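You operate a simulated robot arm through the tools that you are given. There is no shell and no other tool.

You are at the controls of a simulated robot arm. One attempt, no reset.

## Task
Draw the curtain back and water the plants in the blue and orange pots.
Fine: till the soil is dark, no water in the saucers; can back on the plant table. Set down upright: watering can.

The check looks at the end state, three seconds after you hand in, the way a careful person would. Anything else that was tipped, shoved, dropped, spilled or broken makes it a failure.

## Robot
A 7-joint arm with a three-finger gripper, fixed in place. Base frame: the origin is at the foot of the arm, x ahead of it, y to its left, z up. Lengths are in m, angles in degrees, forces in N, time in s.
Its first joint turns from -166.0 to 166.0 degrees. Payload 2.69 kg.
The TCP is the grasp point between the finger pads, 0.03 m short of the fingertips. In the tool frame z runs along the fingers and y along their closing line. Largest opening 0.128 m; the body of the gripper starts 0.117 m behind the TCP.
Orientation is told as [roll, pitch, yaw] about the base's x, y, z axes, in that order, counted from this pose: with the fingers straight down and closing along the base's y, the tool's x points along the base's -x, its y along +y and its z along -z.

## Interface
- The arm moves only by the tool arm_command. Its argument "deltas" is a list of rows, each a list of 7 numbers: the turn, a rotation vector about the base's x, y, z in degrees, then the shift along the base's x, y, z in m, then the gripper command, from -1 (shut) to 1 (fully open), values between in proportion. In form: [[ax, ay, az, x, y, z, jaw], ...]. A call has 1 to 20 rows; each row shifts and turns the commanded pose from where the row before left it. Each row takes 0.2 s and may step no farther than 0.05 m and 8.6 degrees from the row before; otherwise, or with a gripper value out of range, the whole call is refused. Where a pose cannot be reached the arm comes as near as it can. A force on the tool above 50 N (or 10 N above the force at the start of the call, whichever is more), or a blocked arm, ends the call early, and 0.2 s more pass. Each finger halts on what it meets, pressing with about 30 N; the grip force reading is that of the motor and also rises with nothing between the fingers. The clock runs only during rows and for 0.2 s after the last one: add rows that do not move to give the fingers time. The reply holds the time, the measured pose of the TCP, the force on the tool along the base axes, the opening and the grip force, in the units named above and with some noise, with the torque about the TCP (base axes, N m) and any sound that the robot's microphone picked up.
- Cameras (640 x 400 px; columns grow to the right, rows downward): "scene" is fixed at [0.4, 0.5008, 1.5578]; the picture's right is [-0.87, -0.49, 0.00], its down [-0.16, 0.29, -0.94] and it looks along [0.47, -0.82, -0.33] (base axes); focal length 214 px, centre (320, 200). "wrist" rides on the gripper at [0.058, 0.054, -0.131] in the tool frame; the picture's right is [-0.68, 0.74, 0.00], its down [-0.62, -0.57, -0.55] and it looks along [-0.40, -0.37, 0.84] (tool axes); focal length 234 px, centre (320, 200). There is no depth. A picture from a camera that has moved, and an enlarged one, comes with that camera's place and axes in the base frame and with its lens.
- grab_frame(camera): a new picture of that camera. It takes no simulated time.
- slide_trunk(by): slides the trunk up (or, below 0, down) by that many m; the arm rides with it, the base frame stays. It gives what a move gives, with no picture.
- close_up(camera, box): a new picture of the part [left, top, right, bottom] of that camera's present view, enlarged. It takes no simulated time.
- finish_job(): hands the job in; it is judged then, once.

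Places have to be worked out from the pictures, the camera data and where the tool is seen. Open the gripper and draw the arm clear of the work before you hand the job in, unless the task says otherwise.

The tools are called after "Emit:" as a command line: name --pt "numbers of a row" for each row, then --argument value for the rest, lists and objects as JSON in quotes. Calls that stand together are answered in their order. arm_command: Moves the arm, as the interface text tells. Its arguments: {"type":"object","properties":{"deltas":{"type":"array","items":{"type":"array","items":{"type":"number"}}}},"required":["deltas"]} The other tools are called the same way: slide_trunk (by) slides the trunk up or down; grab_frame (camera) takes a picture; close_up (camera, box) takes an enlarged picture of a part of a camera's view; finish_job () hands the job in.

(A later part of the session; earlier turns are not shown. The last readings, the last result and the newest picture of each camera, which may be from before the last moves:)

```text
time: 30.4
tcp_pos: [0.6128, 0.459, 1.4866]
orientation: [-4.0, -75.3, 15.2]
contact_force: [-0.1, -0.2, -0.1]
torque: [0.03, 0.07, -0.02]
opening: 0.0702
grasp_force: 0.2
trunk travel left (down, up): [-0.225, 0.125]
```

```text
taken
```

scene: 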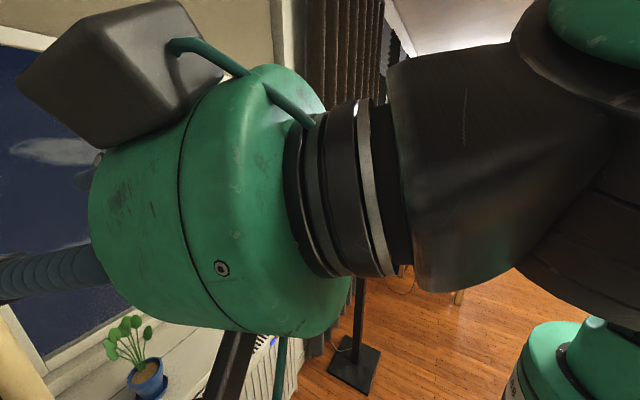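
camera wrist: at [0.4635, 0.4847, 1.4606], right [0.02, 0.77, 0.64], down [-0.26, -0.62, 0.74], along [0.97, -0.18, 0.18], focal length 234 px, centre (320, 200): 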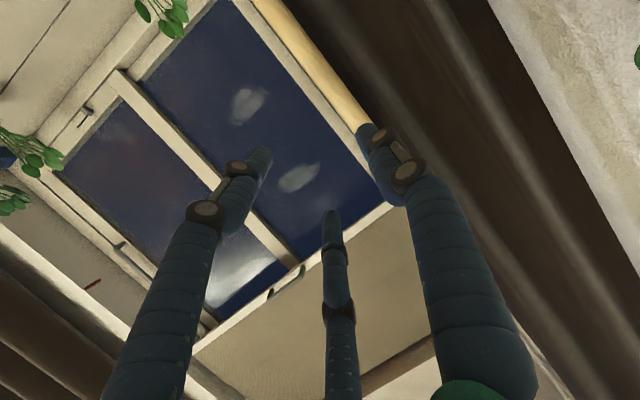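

The wand is free, and the blue pot with its saucer shows in the scene view. I swing the arm right and back, pitching the camera downward, to see the whole sill.

Emit:
arm_command --pt "0 0 0 -0.03 -0.035 0 1" --pt "0 4 0 -0.03 -0.035 0 1" --pt "0 4 0 -0.03 -0.035 0 1" --pt "0 4 0 -0.02 -0.04 0 1" --pt "0 4 0 -0.02 -0.04 0 1" --pt "0 4 0 -0.02 -0.04 0 1" --pt "0 4 0 0 -0.04 0 1" --pt "0 4 0 0 -0.04 0 1" --pt "0 4 0 0 -0.04 0 1" --pt "0 4 0 0 -0.04 0 1"

Emit:
grab_frame --camera "wrist"

Emit:
grab_frame --camera "scene"

```text
time: 32.6
tcp_pos: [0.464, 0.1584, 1.4818]
orientation: [6.5, -47.5, 5.7]
contact_force: [0.9, -0.5, -0.3]
torque: [-0.02, 0.02, -0.01]
opening: 0.128
grasp_force: 0.0
out of reach, approached as far as the arm can: row 9, 10
trunk travel left (down, up): [-0.225, 0.125]
```

```text
taken
camera wrist: at [0.3208, 0.1829, 1.531], right [0.32, 0.77, 0.56], down [0.12, -0.62, 0.78], along [0.94, -0.18, -0.29], focal length 234 px, centre (320, 200)
```

wrist: 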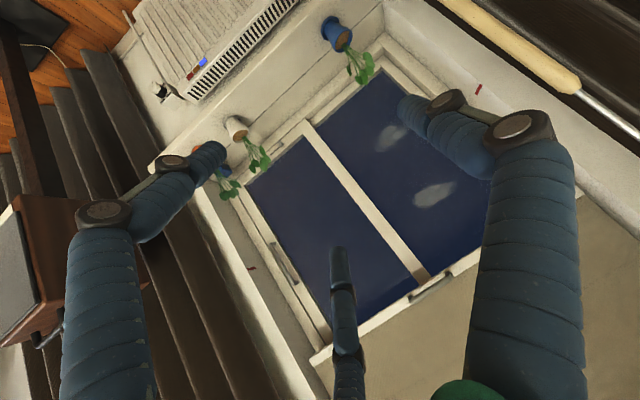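

```text
taken
```

scene: 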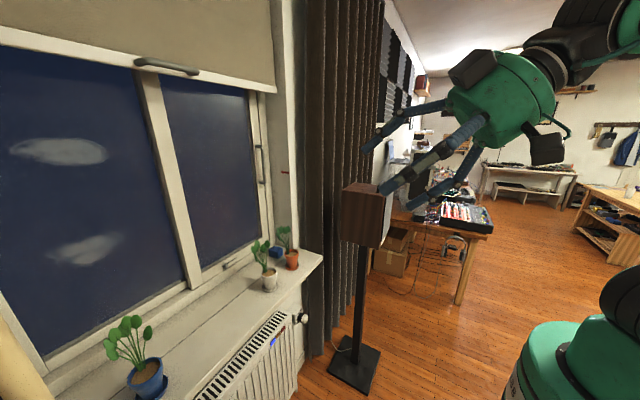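

Now the sill is open: blue pot at the left, a white pot and the orange pot at the right, with a small blue item behind. I zoom on each to see soil and saucers.

Emit:
close_up --camera "scene" --box '[230, 210, 340, 310]'

Emit:
close_up --camera "scene" --box '[80, 300, 220, 400]'

Emit:
close_up --camera "wrist" --box '[150, 0, 400, 210]'

```text
4.00 times, centred on (285, 260) of scene
camera zoom: at [0.4, 0.5008, 1.5578], right [-0.87, -0.49, 0.0], down [-0.16, 0.29, -0.94], along [0.47, -0.82, -0.33], focal length 858 px, centre (460, -40)
```

zoom: 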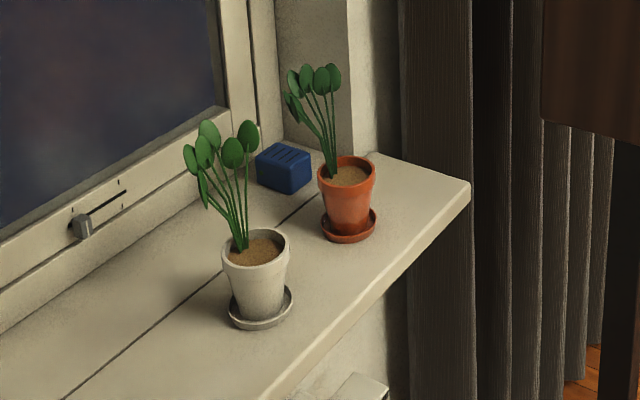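

```text
4.00 times, centred on (150, 350) of scene
camera zoom: at [0.4, 0.5008, 1.5578], right [-0.87, -0.49, 0.0], down [-0.16, 0.29, -0.94], along [0.47, -0.82, -0.33], focal length 858 px, centre (1000, -400)
```

zoom: 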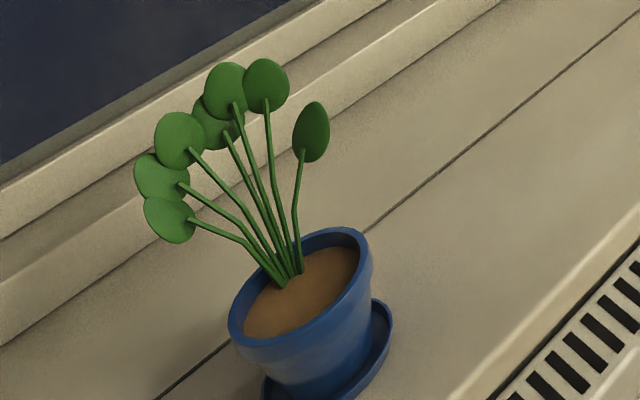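

```text
1.90 times, centred on (275, 105) of wrist
camera zoom: at [0.3208, 0.1829, 1.531], right [0.32, 0.77, 0.56], down [0.12, -0.62, 0.78], along [0.94, -0.18, -0.29], focal length 446 px, centre (406, 381)
```

zoom: 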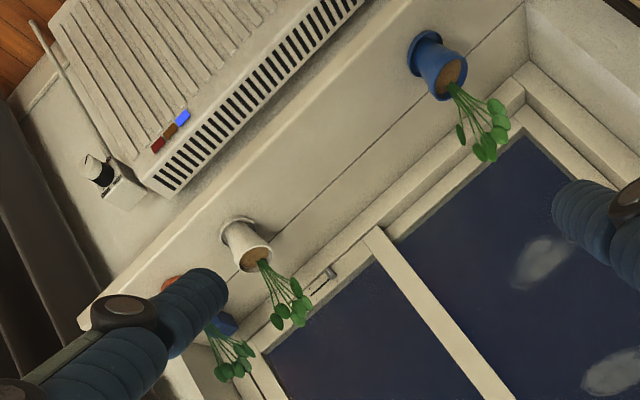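

Triangulated: blue pot soil at (0.94, 0.40, 0.995), white at (0.95, -0.03), orange at (0.945, -0.18, 0.99), sill top z≈0.90 with its front edge at x≈0.87. Soils are pale (dry). Next I look at the can closely: fingers down, yawed left, and lower.

Emit:
arm_command --pt "0 8 0 0 0 -0.02 1" --pt "0 8 0 0 0 -0.02 1" --pt "0 8 0 0 0 -0.02 1" --pt "0 8 0 0 0 -0.02 1" --pt "0 8 0 0 0 -0.02 1" --pt "0 7 0 0 0 -0.02 1" --pt "0 0 8 0 0.01 -0.02 1" --pt "0 0 8 0 0.01 -0.02 1" --pt "0 0 8 0 0.01 -0.02 1" --pt "0 0 8 0 0.01 -0.02 1" --pt "0 0 8 0 0.01 -0.02 1" --pt "0 0 8 0 0.01 -0.02 1" --pt "0 0 8 0 0.01 -0.02 1" --pt "0 0 8 0 0.01 -0.02 1" --pt "0 0 8 0 0.01 -0.02 1" --pt "0 0 8 0 0.01 -0.02 1"

Emit:
grab_frame --camera "wrist"

```text
time: 36.0
tcp_pos: [0.5023, 0.2363, 1.3394]
orientation: [1.2, -38.4, 20.2]
contact_force: [-1.0, -0.5, 1.2]
torque: [0.06, -0.04, 0.03]
opening: 0.1281
grasp_force: 0.0
out of reach, approached as far as the arm can: row 1, 2, 3, 4, 5, 6, 7, 8, 9, 10, 11, 12, 13, 14, 15, 16
trunk travel left (down, up): [-0.225, 0.125]
```

```text
taken
camera wrist: at [0.3649, 0.2411, 1.4067], right [0.24, 0.87, 0.43], down [0.34, -0.49, 0.8], along [0.91, -0.04, -0.41], focal length 234 px, centre (320, 200)
```

wrist: 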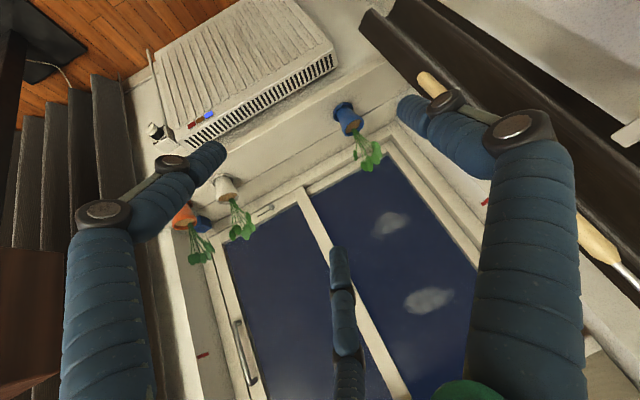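

The arm runs along a joint limit here. I try rotating to fingers-down farther out and higher, where the start pose worked.

Emit:
arm_command --pt "0 0 0 0.02 0.0 0.03 1" --pt "0 0 0 0.02 0.0 0.03 1" --pt "0 0 0 0.01 0.01 0.03 1" --pt "0 6 0 0 0.01 0.02 1" --pt "0 6 0 0 0.01 0.02 1" --pt "0 6 0 0 0.01 0 1"

```text
time: 37.4
tcp_pos: [0.5397, 0.2505, 1.4006]
orientation: [0.8, -40.2, 18.4]
contact_force: [0.3, 0.3, -0.1]
torque: [0.0, 0.05, 0.0]
opening: 0.1279
grasp_force: 0.1
out of reach, approached as far as the arm can: row 1, 2, 4, 5, 6
trunk travel left (down, up): [-0.225, 0.125]
```

Pitching stays blocked; I look at the arm's shape in the scene view.

Emit:
grab_frame --camera "scene"

Emit:
arm_command --pt "0 0 -6 0 -0.02 0.0 1" --pt "0 0 -6 0 -0.02 0.0 1" --pt "0 0 -6 0 -0.02 0.0 1"

```text
taken
```

scene: 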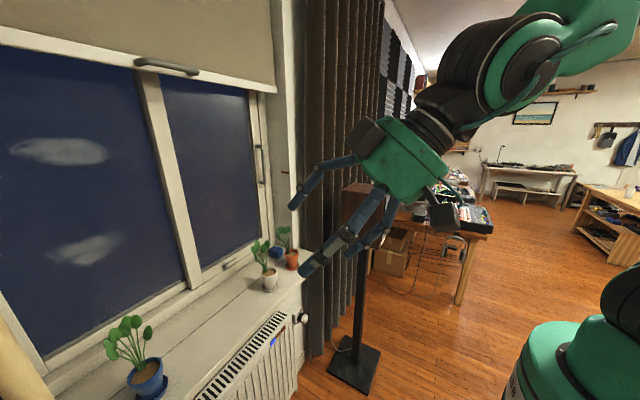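

```text
time: 38.2
tcp_pos: [0.541, 0.1898, 1.4012]
orientation: [0.9, -40.2, 0.5]
contact_force: [-0.5, 1.0, 1.0]
torque: [0.01, -0.02, 0.02]
opening: 0.1281
grasp_force: 0.1
trunk travel left (down, up): [-0.225, 0.125]
```

That move went through. I try pitching toward fingers-down again from here, moving the hand up as the wrist folds.

Emit:
arm_command --pt "0 4 0 0 0 0.01 1" --pt "0 4 0 0 0 0.01 1" --pt "0 4 0 0 0 0.01 1" --pt "0 4 0 0 0 0.01 1"

Emit:
grab_frame --camera "scene"

```text
time: 39.2
tcp_pos: [0.5404, 0.1917, 1.4306]
orientation: [1.0, -28.3, 0.5]
contact_force: [-0.1, 0.6, 0.3]
torque: [-0.06, -0.03, 0.04]
opening: 0.1281
grasp_force: 0.0
out of reach, approached as far as the arm can: row 4
trunk travel left (down, up): [-0.225, 0.125]
```

```text
taken
```

scene: 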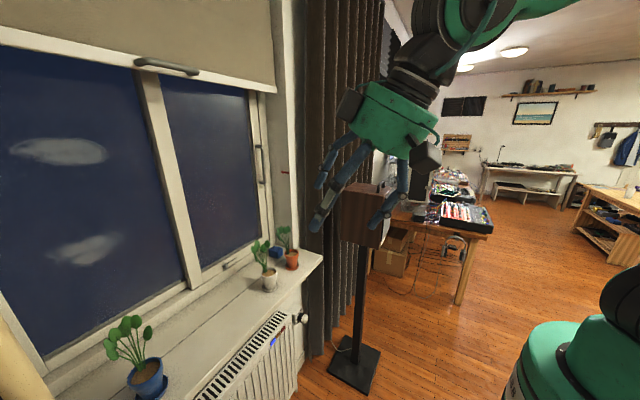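

Pitch improved to -28. The start pose worked at z≈1.49, so I raise while pitching the rest.

Emit:
arm_command --pt "0 0 0 0 0.01 0.02 1" --pt "0 0 0 0 0.01 0.02 1" --pt "0 0 0 0 0.01 0.02 1" --pt "0 4 0 0 0.01 0.01 1" --pt "0 4 0 0 0.01 0.01 1" --pt "0 4 0 0 0.01 0 1" --pt "0 4 0 0 0.01 0 1" --pt "0 4 0 0 0.01 0 1" --pt "0 4 0 0 0.01 0 1" --pt "0 4 0 0 0 0 1"

```text
time: 41.4
tcp_pos: [0.5117, 0.3132, 1.4699]
orientation: [-9.9, -12.3, 1.1]
contact_force: [-0.6, 0.2, -0.6]
torque: [-0.01, -0.01, 0.01]
opening: 0.1277
grasp_force: 0.1
out of reach, approached as far as the arm can: row 4, 5, 6, 7, 8, 9, 10
trunk travel left (down, up): [-0.225, 0.125]
```

Close to fingers-down now. I try yawing left and lowering from here to see whether the joints allow it.

Emit:
arm_command --pt "0 0 6 0 0 0 1" --pt "0 0 6 0 0 0 1" --pt "0 0 6 0 0 0 1" --pt "0 0 6 0 0 0 1"

Emit:
arm_command --pt "0 0 0 0 0 -0.03 1" --pt "0 0 0 0 0 -0.03 1" --pt "0 0 0 0 0 -0.03 1" --pt "0 0 0 0 0 -0.03 1"

Emit:
grab_frame --camera "wrist"

```text
time: 42.4
tcp_pos: [0.5087, 0.3162, 1.4296]
orientation: [-11.3, -12.6, 24.8]
contact_force: [0.4, -0.5, -1.7]
torque: [-0.07, 0.03, -0.03]
opening: 0.128
grasp_force: 0.0
out of reach, approached as far as the arm can: row 1, 3, 4
trunk travel left (down, up): [-0.225, 0.125]
```

```text
time: 43.4
tcp_pos: [0.5043, 0.3136, 1.3048]
orientation: [-10.2, -12.3, 25.2]
contact_force: [-0.1, -0.5, 0.3]
torque: [-0.01, 0.03, 0.01]
opening: 0.1278
grasp_force: 0.1
out of reach, approached as far as the arm can: row 1
trunk travel left (down, up): [-0.225, 0.125]
```

```text
taken
camera wrist: at [0.3978, 0.3476, 1.4094], right [0.31, 0.95, 0.02], down [0.62, -0.22, 0.76], along [0.72, -0.23, -0.65], focal length 234 px, centre (320, 200)
```

wrist: 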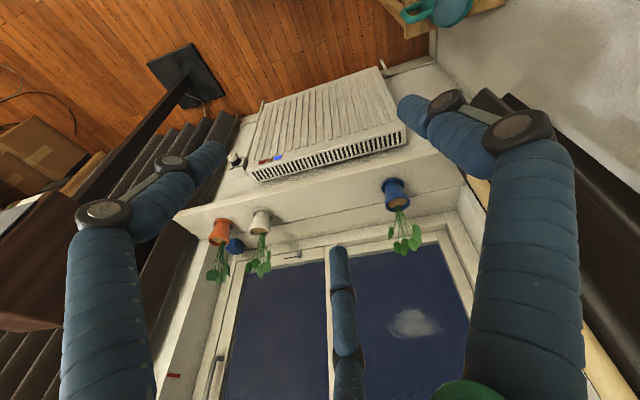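

Lowering frees the joints. I go on down and yaw left to look at the can from above.

Emit:
arm_command --pt "0 0 6 0 0 -0.03 1" --pt "0 0 6 0 0 -0.03 1" --pt "0 0 6 0 0 -0.03 1" --pt "0 0 6 0 0 -0.03 1" --pt "0 0 6 0 0 -0.03 1" --pt "0 0 6 0 0 -0.03 1" --pt "0 0 6 0 0 0 1" --pt "0 0 6 0 0 0 1"

Emit:
grab_frame --camera "wrist"

```text
time: 45.2
tcp_pos: [0.3945, 0.3761, 1.0615]
orientation: [-10.1, -12.3, 73.2]
contact_force: [-1.1, 0.0, 0.8]
torque: [-0.01, -0.04, -0.03]
opening: 0.1281
grasp_force: 0.0
out of reach, approached as far as the arm can: row 4, 5, 6, 7, 8
trunk travel left (down, up): [-0.225, 0.125]
```

```text
taken
camera wrist: at [0.2971, 0.3195, 1.1658], right [-0.5, 0.87, 0.02], down [0.57, 0.31, 0.76], along [0.65, 0.39, -0.65], focal length 234 px, centre (320, 200)
```

wrist: 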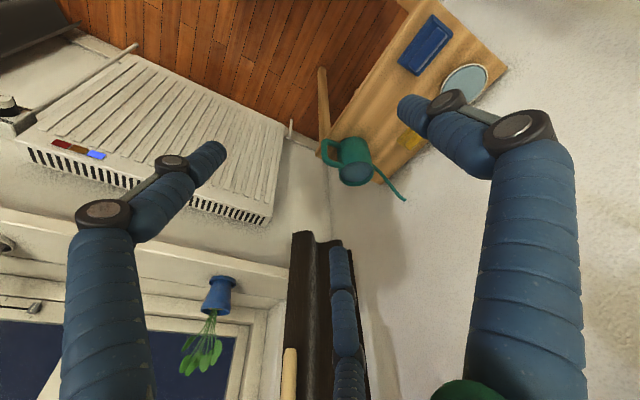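

I have a side view of the can now; I zoom in on it.

Emit:
close_up --camera "wrist" --box '[290, 90, 450, 220]'

Emit:
close_up --camera "wrist" --box '[290, 0, 530, 220]'

```text
3.08 times, centred on (370, 155) of wrist
camera zoom: at [0.2971, 0.3195, 1.1658], right [-0.5, 0.87, 0.02], down [0.57, 0.31, 0.76], along [0.65, 0.39, -0.65], focal length 720 px, centre (166, 338)
```

zoom: 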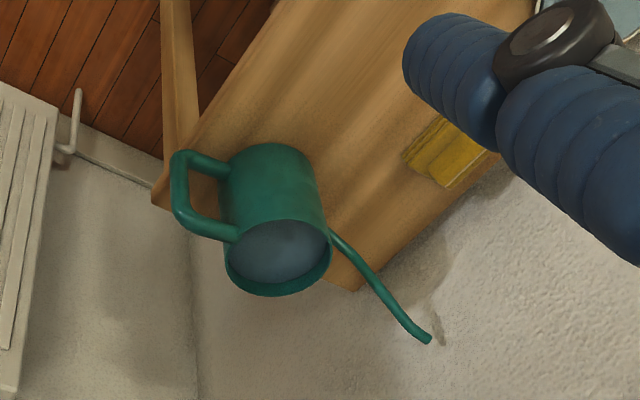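

```text
1.82 times, centred on (410, 110) of wrist
camera zoom: at [0.2971, 0.3195, 1.1658], right [-0.5, 0.87, 0.02], down [0.57, 0.31, 0.76], along [0.65, 0.39, -0.65], focal length 426 px, centre (156, 364)
```

zoom: 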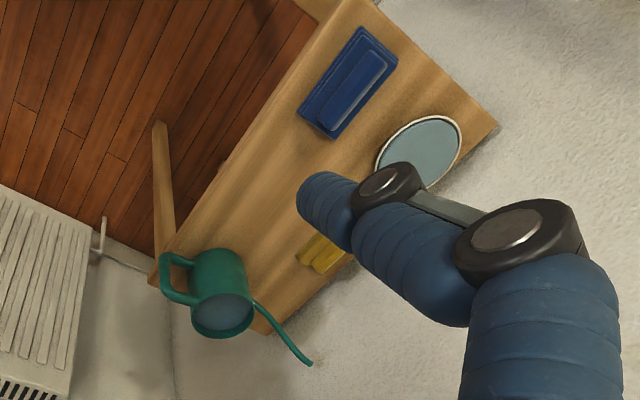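

From several views: can rim centre at about (0.604, 0.613, 0.715), body radius ~0.045, table top z≈0.60, handle toward -y, spout toward +y with its tip near (0.60, 0.78, 0.74). I plan to hold the body from behind-above, straddling it across x with fingers pointing +y and 45° down, so I move to a staging pose and turn there.

Emit:
arm_command --pt "5.57 0.77 3.5 0.034 0 -0.022 1" --pt "5.57 0.77 3.5 0.034 0 -0.022 1" --pt "5.57 0.77 3.5 0.034 0 -0.022 1" --pt "5.57 0.77 3.5 0.034 0 -0.022 1" --pt "5.57 0.77 3.5 0.034 0 -0.022 1" --pt "5.57 0.77 3.5 0.034 0 -0.022 1" --pt "0 0 0 0 0 0 1"

Emit:
grab_frame --camera "wrist"

Emit:
grab_frame --camera "scene"

```text
time: 46.8
tcp_pos: [0.6363, 0.3431, 0.9328]
orientation: [0.6, -44.6, 89.5]
contact_force: [1.1, 1.0, -1.0]
torque: [0.06, 0.05, 0.08]
opening: 0.128
grasp_force: 0.0
out of reach, approached as far as the arm can: row 1
trunk travel left (down, up): [-0.225, 0.125]
```

```text
taken
camera wrist: at [0.5826, 0.2104, 0.9856], right [-0.73, 0.48, 0.48], down [0.57, 0.05, 0.82], along [0.37, 0.87, -0.31], focal length 234 px, centre (320, 200)
```

wrist: 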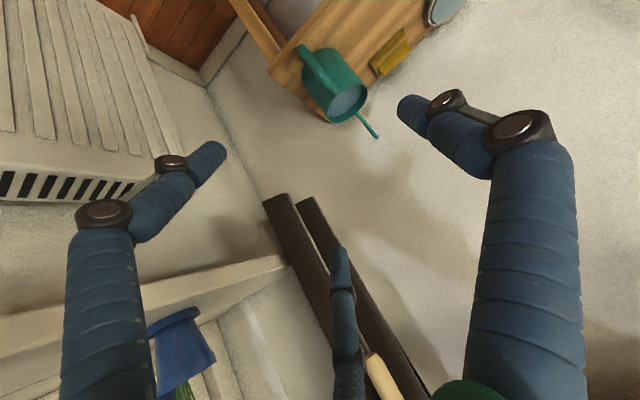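

```text
taken
```

scene: 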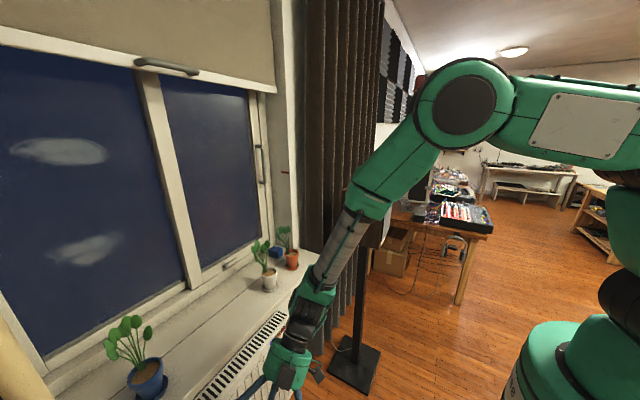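

The hand reached the wanted orientation (fingers +y, 45° down). I zoom on the can to refine its position.

Emit:
close_up --camera "wrist" --box '[260, 0, 420, 160]'

```text
2.50 times, centred on (340, 80) of wrist
camera zoom: at [0.5826, 0.2104, 0.9856], right [-0.73, 0.48, 0.48], down [0.57, 0.05, 0.82], along [0.37, 0.87, -0.31], focal length 585 px, centre (270, 500)
```

zoom: 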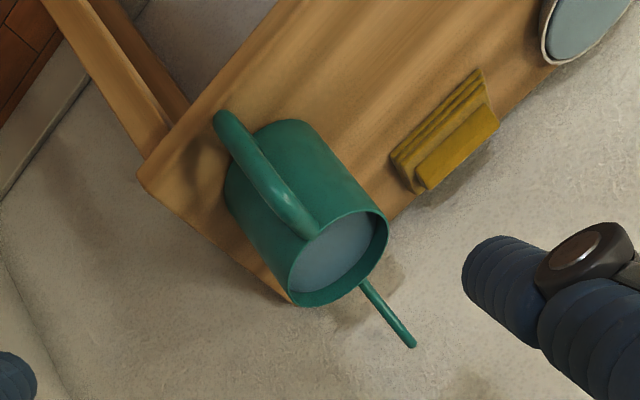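

Refined: rim centre (0.604, 0.618, 0.715), table corner (0.68, 0.54, 0.60), handle bar around y 0.54. I move to a pre-grasp pose 20 cm short along the finger line.

Emit:
arm_command --pt "0 0 0 -0.0065 0.0266 -0.0256 1" --pt "0 0 0 -0.0065 0.0266 -0.0256 1" --pt "0 0 0 -0.0065 0.0266 -0.0256 1" --pt "0 0 0 -0.0065 0.0266 -0.0256 1" --pt "0 0 0 -0.0063 0.0266 -0.0256 1" --pt "0 0 0 0 0 0 1"

Emit:
grab_frame --camera "wrist"

```text
time: 48.2
tcp_pos: [0.6035, 0.4772, 0.8037]
orientation: [0.5, -44.5, 89.6]
contact_force: [0.5, 0.2, -1.4]
torque: [0.02, -0.01, 0.0]
opening: 0.1281
grasp_force: 0.0
trunk travel left (down, up): [-0.225, 0.125]
```

```text
taken
camera wrist: at [0.5506, 0.3444, 0.8561], right [-0.73, 0.48, 0.48], down [0.57, 0.05, 0.82], along [0.37, 0.87, -0.32], focal length 234 px, centre (320, 200)
```

wrist: 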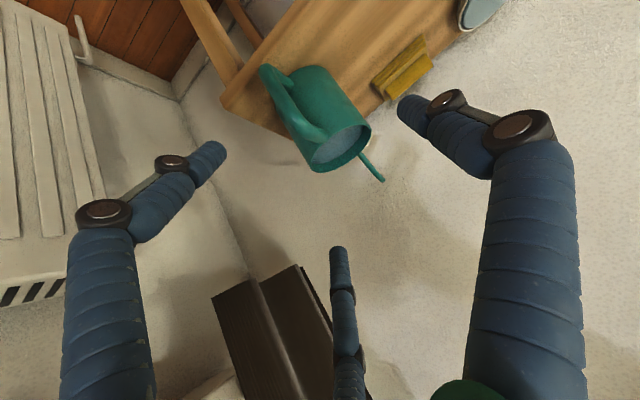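

The can is re-measured at about (0.604, 0.61) with rim z≈0.72, right on the finger line. I advance 10 cm along it and check.

Emit:
arm_command --pt "0 0 0 0 0.018 -0.018 1" --pt "0 0 0 0 0.018 -0.018 1" --pt "0 0 0 0 0.018 -0.018 1" --pt "0 0 0 0 0.018 -0.018 1" --pt "0 0 0 0 0 0 1"

Emit:
grab_frame --camera "wrist"

```text
time: 49.4
tcp_pos: [0.6023, 0.5503, 0.7314]
orientation: [0.5, -44.5, 89.5]
contact_force: [0.4, 0.3, 0.1]
torque: [-0.01, -0.02, 0.0]
opening: 0.1279
grasp_force: 0.1
trunk travel left (down, up): [-0.225, 0.125]
```

```text
taken
camera wrist: at [0.5501, 0.4166, 0.7847], right [-0.73, 0.48, 0.48], down [0.57, 0.05, 0.82], along [0.37, 0.87, -0.32], focal length 234 px, centre (320, 200)
```

wrist: 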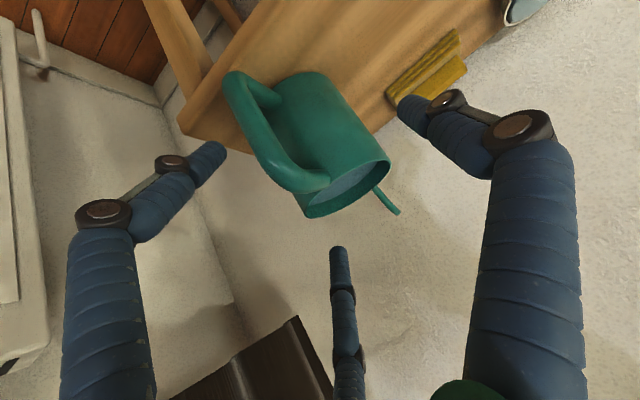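

The sponge and handle are clear of the fingers' path, and the palm will keep about 3 cm from the handle. I advance to TCP (0.604, 0.603, 0.679).

Emit:
arm_command --pt "0 0 0 0.0005 0.0132 -0.0131 1" --pt "0 0 0 0.0005 0.0132 -0.0131 1" --pt "0 0 0 0.0005 0.0132 -0.0131 1" --pt "0 0 0 0 0.0131 -0.0131 1" --pt "0 0 0 0 0 0 1"

Emit:
grab_frame --camera "wrist"

```text
time: 50.4
tcp_pos: [0.6157, 0.6041, 0.6967]
orientation: [-0.6, -45.4, 90.2]
contact_force: [1.0, -2.7, 9.3]
torque: [0.58, -0.33, -0.13]
opening: 0.1282
grasp_force: 0.0
trunk travel left (down, up): [-0.225, 0.125]
stopped in row 4: the force on the tool passed its limit at 77 N (the readings are from after the stop); the commanded pose is now the measured one
```

```text
taken
camera wrist: at [0.5609, 0.4704, 0.7457], right [-0.74, 0.48, 0.48], down [0.56, 0.04, 0.83], along [0.38, 0.88, -0.3], focal length 234 px, centre (320, 200)
```

wrist: 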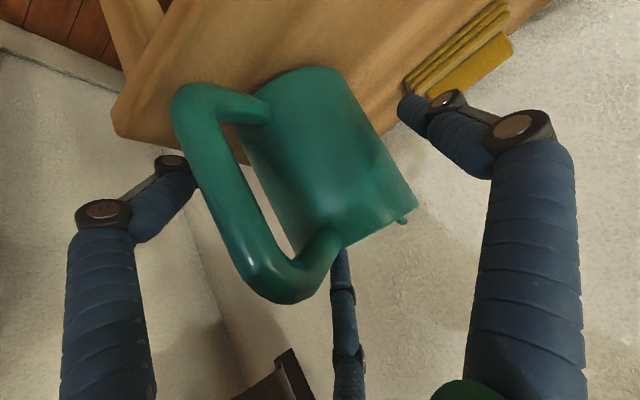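

The advance stopped on contact (77 N) with the hand pushed a little up and toward +x. I zoom in to see what touched before doing anything else.

Emit:
close_up --camera "wrist" --box '[130, 60, 450, 330]'

```text
1.48 times, centred on (290, 195) of wrist
camera zoom: at [0.5609, 0.4704, 0.7457], right [-0.74, 0.48, 0.48], down [0.56, 0.04, 0.83], along [0.38, 0.88, -0.3], focal length 347 px, centre (364, 207)
```

zoom: 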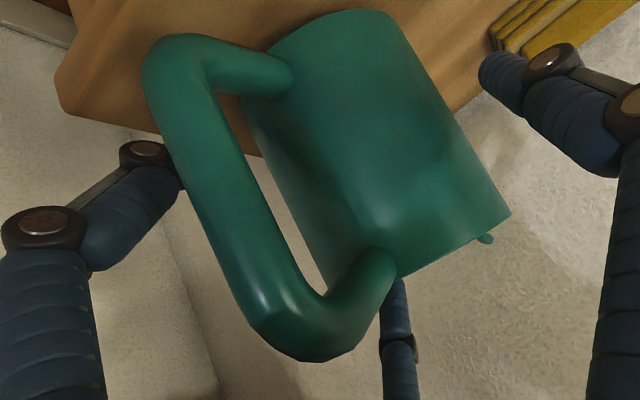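

The contact line computed from force and torque lies where the third visible finger is, on the can's rim: the hand really closes with three fingers at 120°, so a tilted side grasp won't do. I back straight out along the finger line and check the can.

Emit:
arm_command --pt "0 0 0 0 -0.012 0.014 1" --pt "0 0 0 0 -0.02 0.022 1" --pt "0 0 0 0 -0.025 0.025 1" --pt "0 0 0 0 -0.025 0.025 1" --pt "0 0 0 0 -0.025 0.025 1" --pt "0 0 0 0 0 0 1"

Emit:
grab_frame --camera "wrist"

```text
time: 51.8
tcp_pos: [0.6132, 0.4951, 0.8056]
orientation: [-0.5, -45.2, 90.0]
contact_force: [-0.6, -0.2, 0.1]
torque: [0.0, -0.02, -0.03]
opening: 0.1281
grasp_force: 0.0
trunk travel left (down, up): [-0.225, 0.125]
```

```text
taken
camera wrist: at [0.5593, 0.3624, 0.8554], right [-0.74, 0.48, 0.48], down [0.56, 0.04, 0.83], along [0.38, 0.88, -0.3], focal length 234 px, centre (320, 200)
```

wrist: 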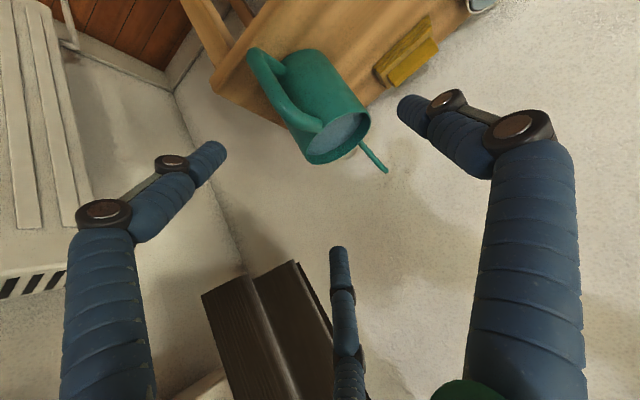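

The can still stands upright and full at the same place. I turn the fingers straight down at yaw 90 and rise to view the can from above for a top-down three-finger grasp around the body.

Emit:
arm_command --pt "-7.5 0 0 -0.023 -0.0035 0.0275 1" --pt "-7.5 0 0 -0.023 -0.0035 0.0275 1" --pt "-7.5 0 0 -0.023 -0.0035 0.0275 1" --pt "-7.5 0 0 -0.023 -0.0035 0.0275 1" --pt "-7.5 0 0 -0.023 -0.0035 0.0275 1" --pt "-7.5 0 0 -0.023 -0.0035 0.0275 1" --pt "0 0 0 0 0 0 1"

Emit:
grab_frame --camera "wrist"

```text
time: 53.4
tcp_pos: [0.4761, 0.4731, 0.973]
orientation: [-0.5, 0.0, 90.1]
contact_force: [-0.1, 0.3, 0.7]
torque: [-0.04, -0.03, -0.02]
opening: 0.128
grasp_force: 0.1
trunk travel left (down, up): [-0.225, 0.125]
```

```text
taken
camera wrist: at [0.4221, 0.415, 1.102], right [-0.74, 0.68, 0.0], down [0.56, 0.62, 0.55], along [0.38, 0.41, -0.83], focal length 234 px, centre (320, 200)
```

wrist: 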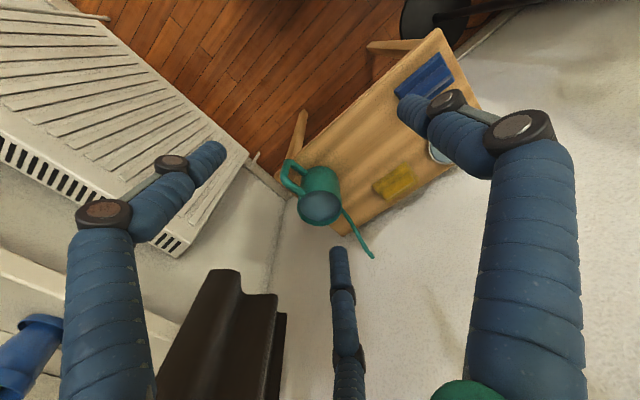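

Fingers-down pose reached without limits. I zoom on the can for its exact axis and heading.

Emit:
close_up --camera "wrist" --box '[260, 140, 400, 270]'

```text
3.08 times, centred on (330, 205) of wrist
camera zoom: at [0.4221, 0.415, 1.102], right [-0.74, 0.68, 0.0], down [0.56, 0.62, 0.55], along [0.38, 0.41, -0.83], focal length 720 px, centre (289, 185)
```

zoom: 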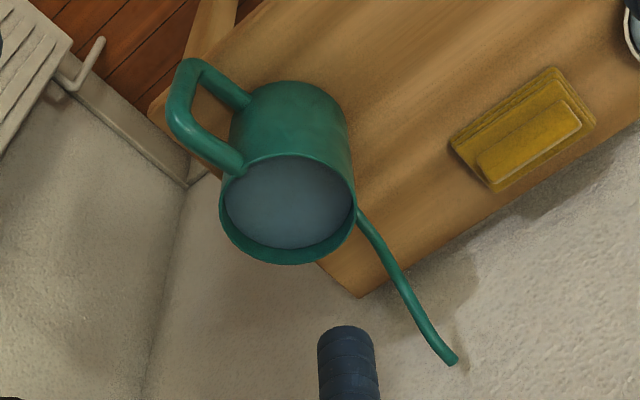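

The can's axis is now at (0.611, 0.618), rim z 0.720, spout tip (0.602, 0.788, 0.742), so it heads about 95°. I move above it with yaw 96, which puts the handle and spout in gaps between the three fingers.

Emit:
arm_command --pt "0 0 1 0.0225 0.0242 -0.015 1" --pt "0 0 1 0.0225 0.0242 -0.015 1" --pt "0 0 1 0.0225 0.0242 -0.015 1" --pt "0 0 1 0.0225 0.0242 -0.015 1" --pt "0 0 1 0.0225 0.0242 -0.015 1" --pt "0 0 1 0.0225 0.024 -0.015 1" --pt "0 0 0 0 0 0 1"

Emit:
grab_frame --camera "wrist"

Emit:
grab_frame --camera "scene"

```text
time: 55.0
tcp_pos: [0.6126, 0.6195, 0.879]
orientation: [-0.4, -0.2, 96.1]
contact_force: [-0.6, 0.6, -0.6]
torque: [-0.02, 0.0, -0.03]
opening: 0.1279
grasp_force: 0.0
trunk travel left (down, up): [-0.225, 0.125]
```

```text
taken
camera wrist: at [0.5649, 0.5553, 1.0091], right [-0.8, 0.59, 0.0], down [0.49, 0.67, 0.55], along [0.33, 0.44, -0.83], focal length 234 px, centre (320, 200)
```

wrist: 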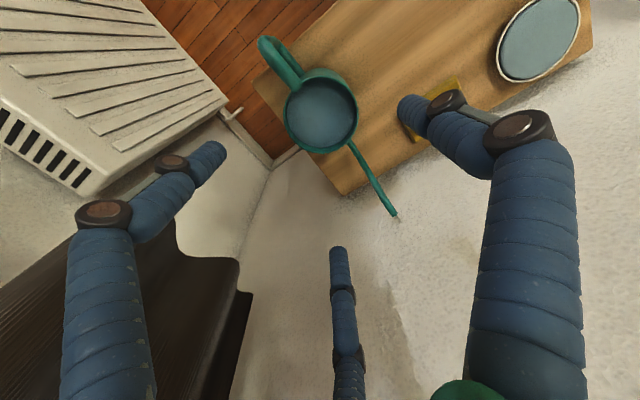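

```text
taken
```

scene: 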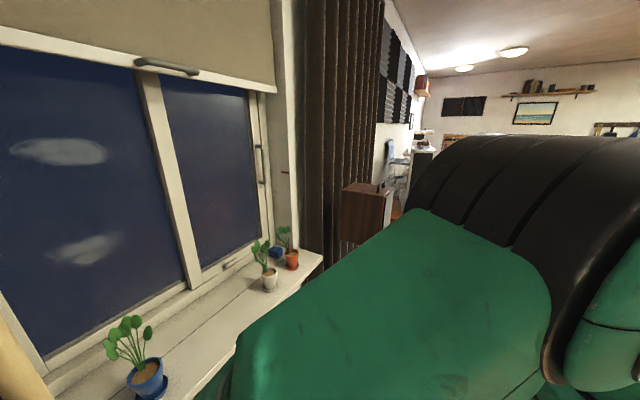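

The tool axis projects to (320, 124) at rim height while the rim centre shows at (321, 111), so the can's axis is about (0.603, 0.609) and its heading about 92°. I correct by (-0.010, -0.011) and -3.5° and come lower to recheck.

Emit:
arm_command --pt "0 0 -1.75 -0.005 -0.0055 -0.015 1" --pt "0 0 -1.75 -0.005 -0.0055 -0.015 1" --pt "0 0 0 0 0 -0.015 1" --pt "0 0 0 0 0 0 1"

Emit:
grab_frame --camera "wrist"

```text
time: 56.0
tcp_pos: [0.6015, 0.6088, 0.8346]
orientation: [-0.4, -0.2, 92.6]
contact_force: [0.4, 0.0, -0.1]
torque: [-0.02, 0.0, 0.02]
opening: 0.1281
grasp_force: 0.2
trunk travel left (down, up): [-0.225, 0.125]
```

```text
taken
camera wrist: at [0.5495, 0.5487, 0.9644], right [-0.77, 0.64, 0.0], down [0.53, 0.64, 0.55], along [0.36, 0.42, -0.83], focal length 234 px, centre (320, 200)
```

wrist: 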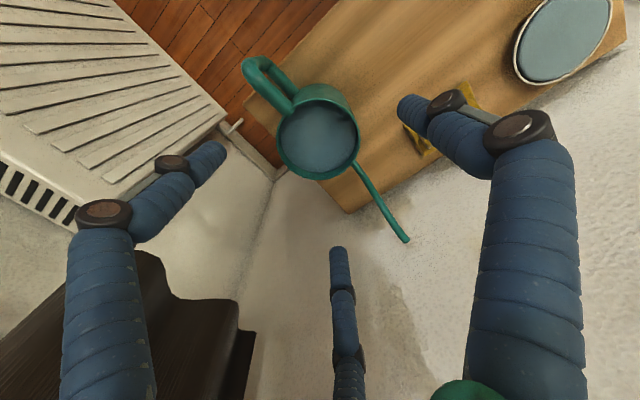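

Much closer; I zoom to measure the rim ellipse precisely before descending.

Emit:
close_up --camera "wrist" --box '[230, 40, 430, 250]'

```text
1.90 times, centred on (330, 145) of wrist
camera zoom: at [0.5495, 0.5487, 0.9644], right [-0.77, 0.64, 0.0], down [0.53, 0.64, 0.55], along [0.36, 0.42, -0.83], focal length 446 px, centre (301, 305)
```

zoom: 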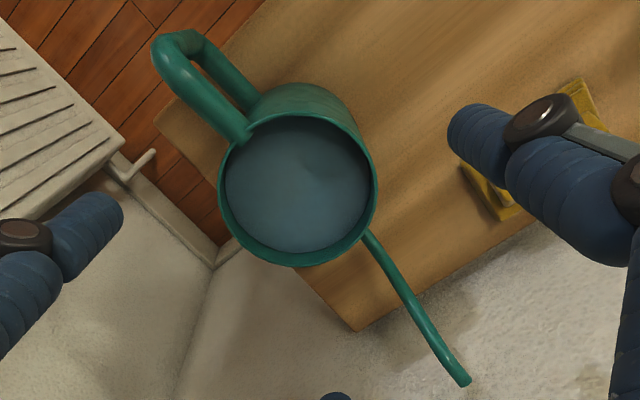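

The rim centre agrees with the tool axis within ~2 mm, and handle and spout lie in the finger gaps. I descend first to z≈0.74 and check.

Emit:
arm_command --pt "0 0 0 0.001 0.001 -0.02 1" --pt "0 0 0 0 0 -0.025 1" --pt "0 0 0 0 0 -0.025 1" --pt "0 0 0 0 0 -0.025 1" --pt "0 0 0 0 0 0 1"

Emit:
grab_frame --camera "wrist"

```text
time: 57.2
tcp_pos: [0.6037, 0.6097, 0.7394]
orientation: [-0.5, -0.2, 92.6]
contact_force: [0.4, -0.2, -1.0]
torque: [0.0, 0.06, -0.01]
opening: 0.1283
grasp_force: 0.0
trunk travel left (down, up): [-0.225, 0.125]
```

```text
taken
camera wrist: at [0.5521, 0.549, 0.8698], right [-0.77, 0.64, 0.0], down [0.53, 0.64, 0.55], along [0.36, 0.42, -0.83], focal length 234 px, centre (320, 200)
```

wrist: 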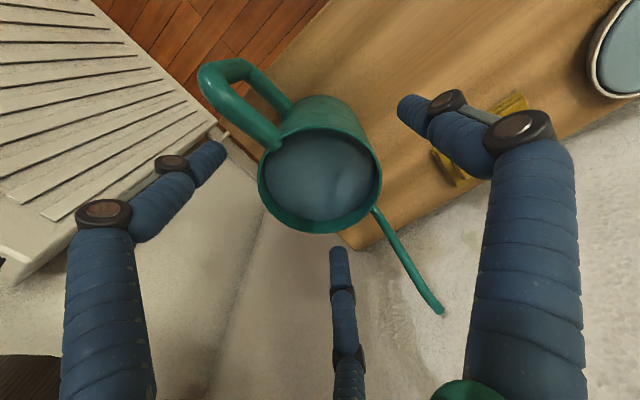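

Fingertips are at rim level and everything lines up. I descend to the grasp height z≈0.668.

Emit:
arm_command --pt "0 0 0 0 0 -0.018 1" --pt "0 0 0 0 0 -0.018 1" --pt "0 0 0 0 0 -0.018 1" --pt "0 0 0 0 0 -0.017 1" --pt "0 0 0 0 0 0 1"

Emit:
grab_frame --camera "wrist"

```text
time: 58.4
tcp_pos: [0.6033, 0.6105, 0.6692]
orientation: [-0.4, -0.2, 92.7]
contact_force: [-0.4, -0.2, 0.2]
torque: [-0.01, 0.01, 0.01]
opening: 0.1281
grasp_force: 0.1
trunk travel left (down, up): [-0.225, 0.125]
```

```text
taken
camera wrist: at [0.5519, 0.5493, 0.7999], right [-0.77, 0.64, 0.0], down [0.53, 0.64, 0.55], along [0.36, 0.42, -0.83], focal length 234 px, centre (320, 200)
```

wrist: 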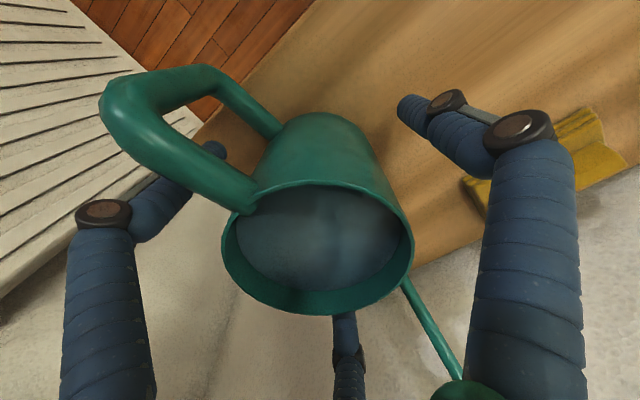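

No contact and the can sits centrally between the fingers. I close slowly around the body.

Emit:
arm_command --pt "0 0 0 0 0 0 0.7" --pt "0 0 0 0 0 0 0.55" --pt "0 0 0 0 0 0 0.47" --pt "0 0 0 0 0 0 0.42" --pt "0 0 0 0 0 0 0.38" --pt "0 0 0 0 0 0 0.34" --pt "0 0 0 0 0 0 0.3" --pt "0 0 0 0 0 0 0.3"

Emit:
grab_frame --camera "wrist"

```text
time: 60.2
tcp_pos: [0.6037, 0.6101, 0.6701]
orientation: [-0.3, -0.2, 92.6]
contact_force: [1.1, 3.1, 1.8]
torque: [0.05, -0.1, 0.0]
opening: 0.0917
grasp_force: 5.8
trunk travel left (down, up): [-0.225, 0.125]
```

```text
taken
camera wrist: at [0.5519, 0.5492, 0.8004], right [-0.77, 0.64, 0.0], down [0.53, 0.64, 0.56], along [0.36, 0.42, -0.83], focal length 234 px, centre (320, 200)
```

wrist: 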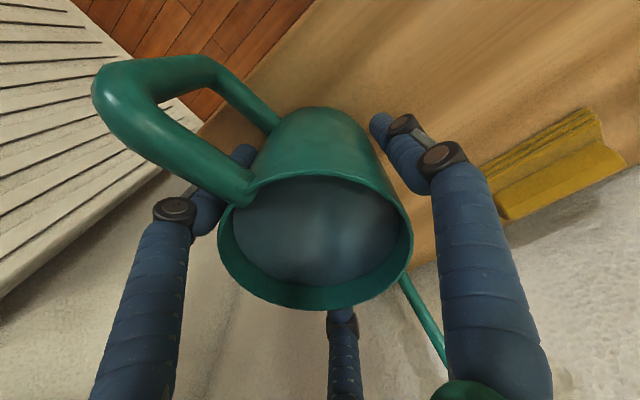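

Contact at an opening of 0.092, matching the can's diameter. I apply the full grip.

Emit:
arm_command --pt "0 0 0 0 0 0 0.0" --pt "0 0 0 0 0 0 -0.5" --pt "0 0 0 0 0 0 -1" --pt "0 0 0 0 0 0 -1"

```text
time: 61.2
tcp_pos: [0.604, 0.6099, 0.6697]
orientation: [-0.4, -0.2, 92.6]
contact_force: [3.1, 1.3, 2.8]
torque: [0.01, -0.13, 0.01]
opening: 0.0907
grasp_force: 30.3
trunk travel left (down, up): [-0.225, 0.125]
```

Grip is firm at 30 N. I lift slowly, straight up, and read the weight.

Emit:
arm_command --pt "0 0 0 0 0 0.005 -1" --pt "0 0 0 0 0 0.01 -1" --pt "0 0 0 0 0 0.01 -1" --pt "0 0 0 0 0 0.01 -1" --pt "0 0 0 0 0 0.0 -1" --pt "0 0 0 0 0 0.0 -1"

Emit:
grab_frame --camera "wrist"

```text
time: 62.6
tcp_pos: [0.6015, 0.6104, 0.7049]
orientation: [-0.3, -0.2, 92.6]
contact_force: [-0.1, 1.2, -6.0]
torque: [-0.04, -0.02, 0.03]
opening: 0.0875
grasp_force: 30.2
trunk travel left (down, up): [-0.225, 0.125]
```

```text
taken
camera wrist: at [0.55, 0.5498, 0.8341], right [-0.77, 0.64, 0.0], down [0.53, 0.64, 0.55], along [0.36, 0.42, -0.83], focal length 234 px, centre (320, 200)
```

wrist: 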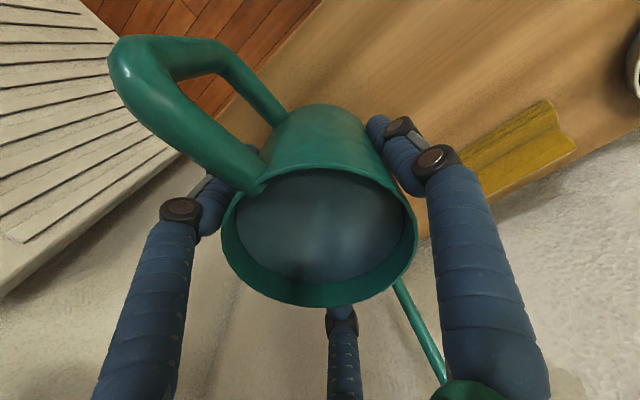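

Lifted; the weight is about 6 N and the can turned only slightly in the grip. I lift further and check that it stays level.

Emit:
arm_command --pt "0 0 0 0 -0.005 0.015 -1" --pt "0 0 0 0 -0.01 0.02 -1" --pt "0 0 0 0 -0.01 0.02 -1" --pt "0 0 0 0 -0.01 0.02 -1" --pt "0 0 0 0 -0.01 0.02 -1" --pt "0 0 0 0 0 0.01 -1" --pt "0 0 0 0 0 0 -1"

Emit:
grab_frame --camera "wrist"

```text
time: 64.2
tcp_pos: [0.6002, 0.5653, 0.8079]
orientation: [-0.3, -0.2, 92.6]
contact_force: [-0.2, 1.4, -5.6]
torque: [-0.01, 0.0, -0.01]
opening: 0.0877
grasp_force: 29.5
trunk travel left (down, up): [-0.225, 0.125]
```

```text
taken
camera wrist: at [0.5487, 0.505, 0.938], right [-0.77, 0.64, 0.0], down [0.53, 0.64, 0.55], along [0.36, 0.42, -0.83], focal length 234 px, centre (320, 200)
```

wrist: 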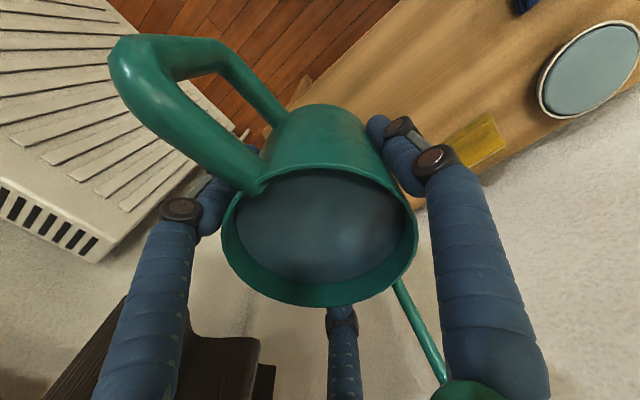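

The can holds steady and level (grip 30 N, weight ~6 N). I carry it away from the wall and shelf, upward and to the right, turning it gradually toward the window.

Emit:
arm_command --pt "0 0 0 -0.006 -0.02 0.01 -1" --pt "0 0 0 -0.006 -0.03 0.017 -1" --pt "0 0 -3 -0.006 -0.033 0.017 -1" --pt "0 0 -5 -0.006 -0.033 0.017 -1" --pt "0 0 -5 -0.006 -0.033 0.017 -1" --pt "0 0 -5 -0.006 -0.033 0.017 -1" --pt "0 0 -5 -0.006 -0.033 0.017 -1" --pt "0 0 -5 0 -0.033 0.017 -1" --pt "0 0 -5 0 -0.02 0.01 -1" --pt "0 0 -3 0 -0.01 0 -1" --pt "0 0 0 0 0 0 -1"

Emit:
grab_frame --camera "wrist"

Emit:
grab_frame --camera "scene"

```text
time: 66.6
tcp_pos: [0.5604, 0.2838, 0.9474]
orientation: [-0.4, -0.1, 56.5]
contact_force: [0.3, 1.1, -5.8]
torque: [-0.01, 0.01, -0.02]
opening: 0.0877
grasp_force: 29.9
trunk travel left (down, up): [-0.225, 0.125]
```

```text
taken
camera wrist: at [0.4822, 0.2663, 1.0772], right [-0.24, 0.97, 0.0], down [0.81, 0.2, 0.55], along [0.54, 0.13, -0.83], focal length 234 px, centre (320, 200)
```

wrist: 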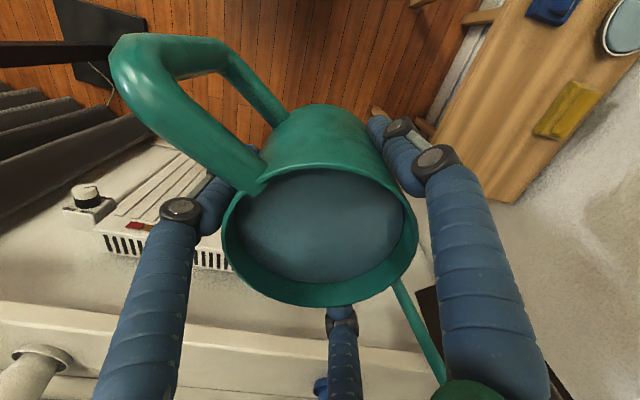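

```text
taken
```

scene: 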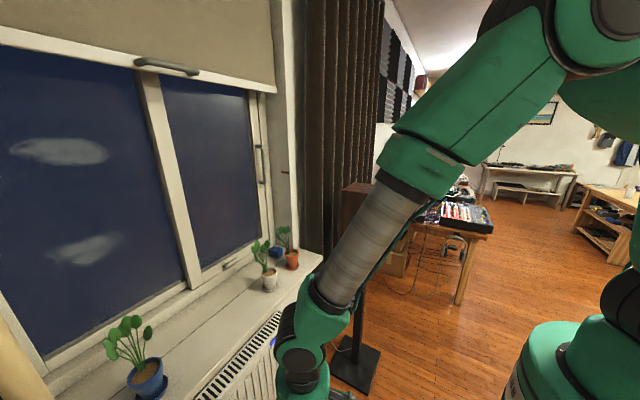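

No spill and the grip is unchanged. I go on toward the orange pot at a safe height, turning the spout toward the window.

Emit:
arm_command --pt "0 0 -2 0.003 -0.02 0.005 -1" --pt "0 0 -4 0.004 -0.03 0.009 -1" --pt "0 0 -5 0.004 -0.033 0.009 -1" --pt "0 0 -5 0.004 -0.033 0.009 -1" --pt "0 0 -5 0.004 -0.033 0.009 -1" --pt "0 0 -5 0.004 -0.033 0.009 -1" --pt "0 0 -5 0.004 -0.033 0.009 -1" --pt "0 0 -5 0.004 -0.033 0.009 -1" --pt "0 0 -5 0.004 -0.033 0.009 -1" --pt "0 0 -5 0.004 -0.033 0.009 -1" --pt "0 0 -4 0.004 -0.033 0.009 -1" --pt "0 0 -4 0 -0.03 0.009 -1" --pt "0 0 -2 0 -0.02 0.005 -1" --pt "0 0 0 0 0 0 -1"

Emit:
grab_frame --camera "wrist"

Emit:
grab_frame --camera "scene"

```text
time: 69.6
tcp_pos: [0.6018, -0.1103, 1.057]
orientation: [-0.4, -0.3, 0.5]
contact_force: [0.1, -0.9, -6.4]
torque: [0.0, 0.03, 0.04]
opening: 0.0875
grasp_force: 30.1
trunk travel left (down, up): [-0.225, 0.125]
```

```text
taken
camera wrist: at [0.5429, -0.0569, 1.1867], right [0.67, 0.74, 0.0], down [0.62, -0.56, 0.55], along [0.41, -0.37, -0.83], focal length 234 px, centre (320, 200)
```

wrist: 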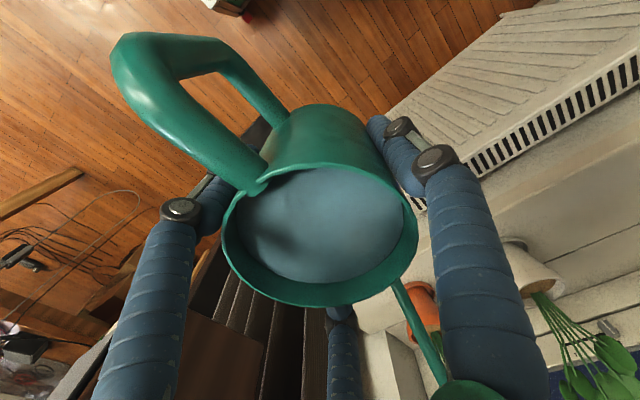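

```text
taken
```

scene: 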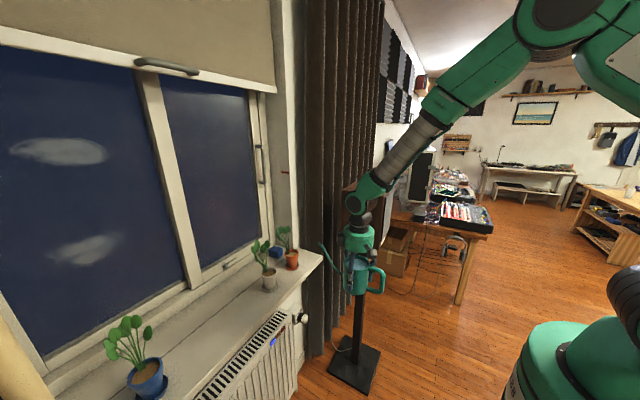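

The can is now in the scene view, spout toward the window. I zoom in to read the spout tip and the pot.

Emit:
close_up --camera "scene" --box '[230, 200, 400, 310]'

```text
3.64 times, centred on (315, 255) of scene
camera zoom: at [0.4, 0.5008, 1.5578], right [-0.87, -0.49, 0.0], down [-0.16, 0.29, -0.94], along [0.47, -0.82, -0.33], focal length 780 px, centre (338, 0)
```

zoom: 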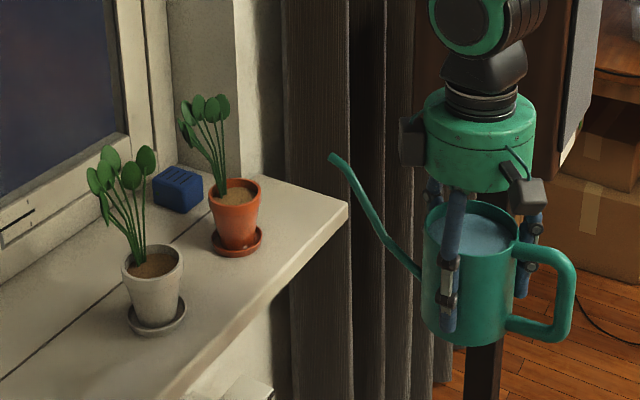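

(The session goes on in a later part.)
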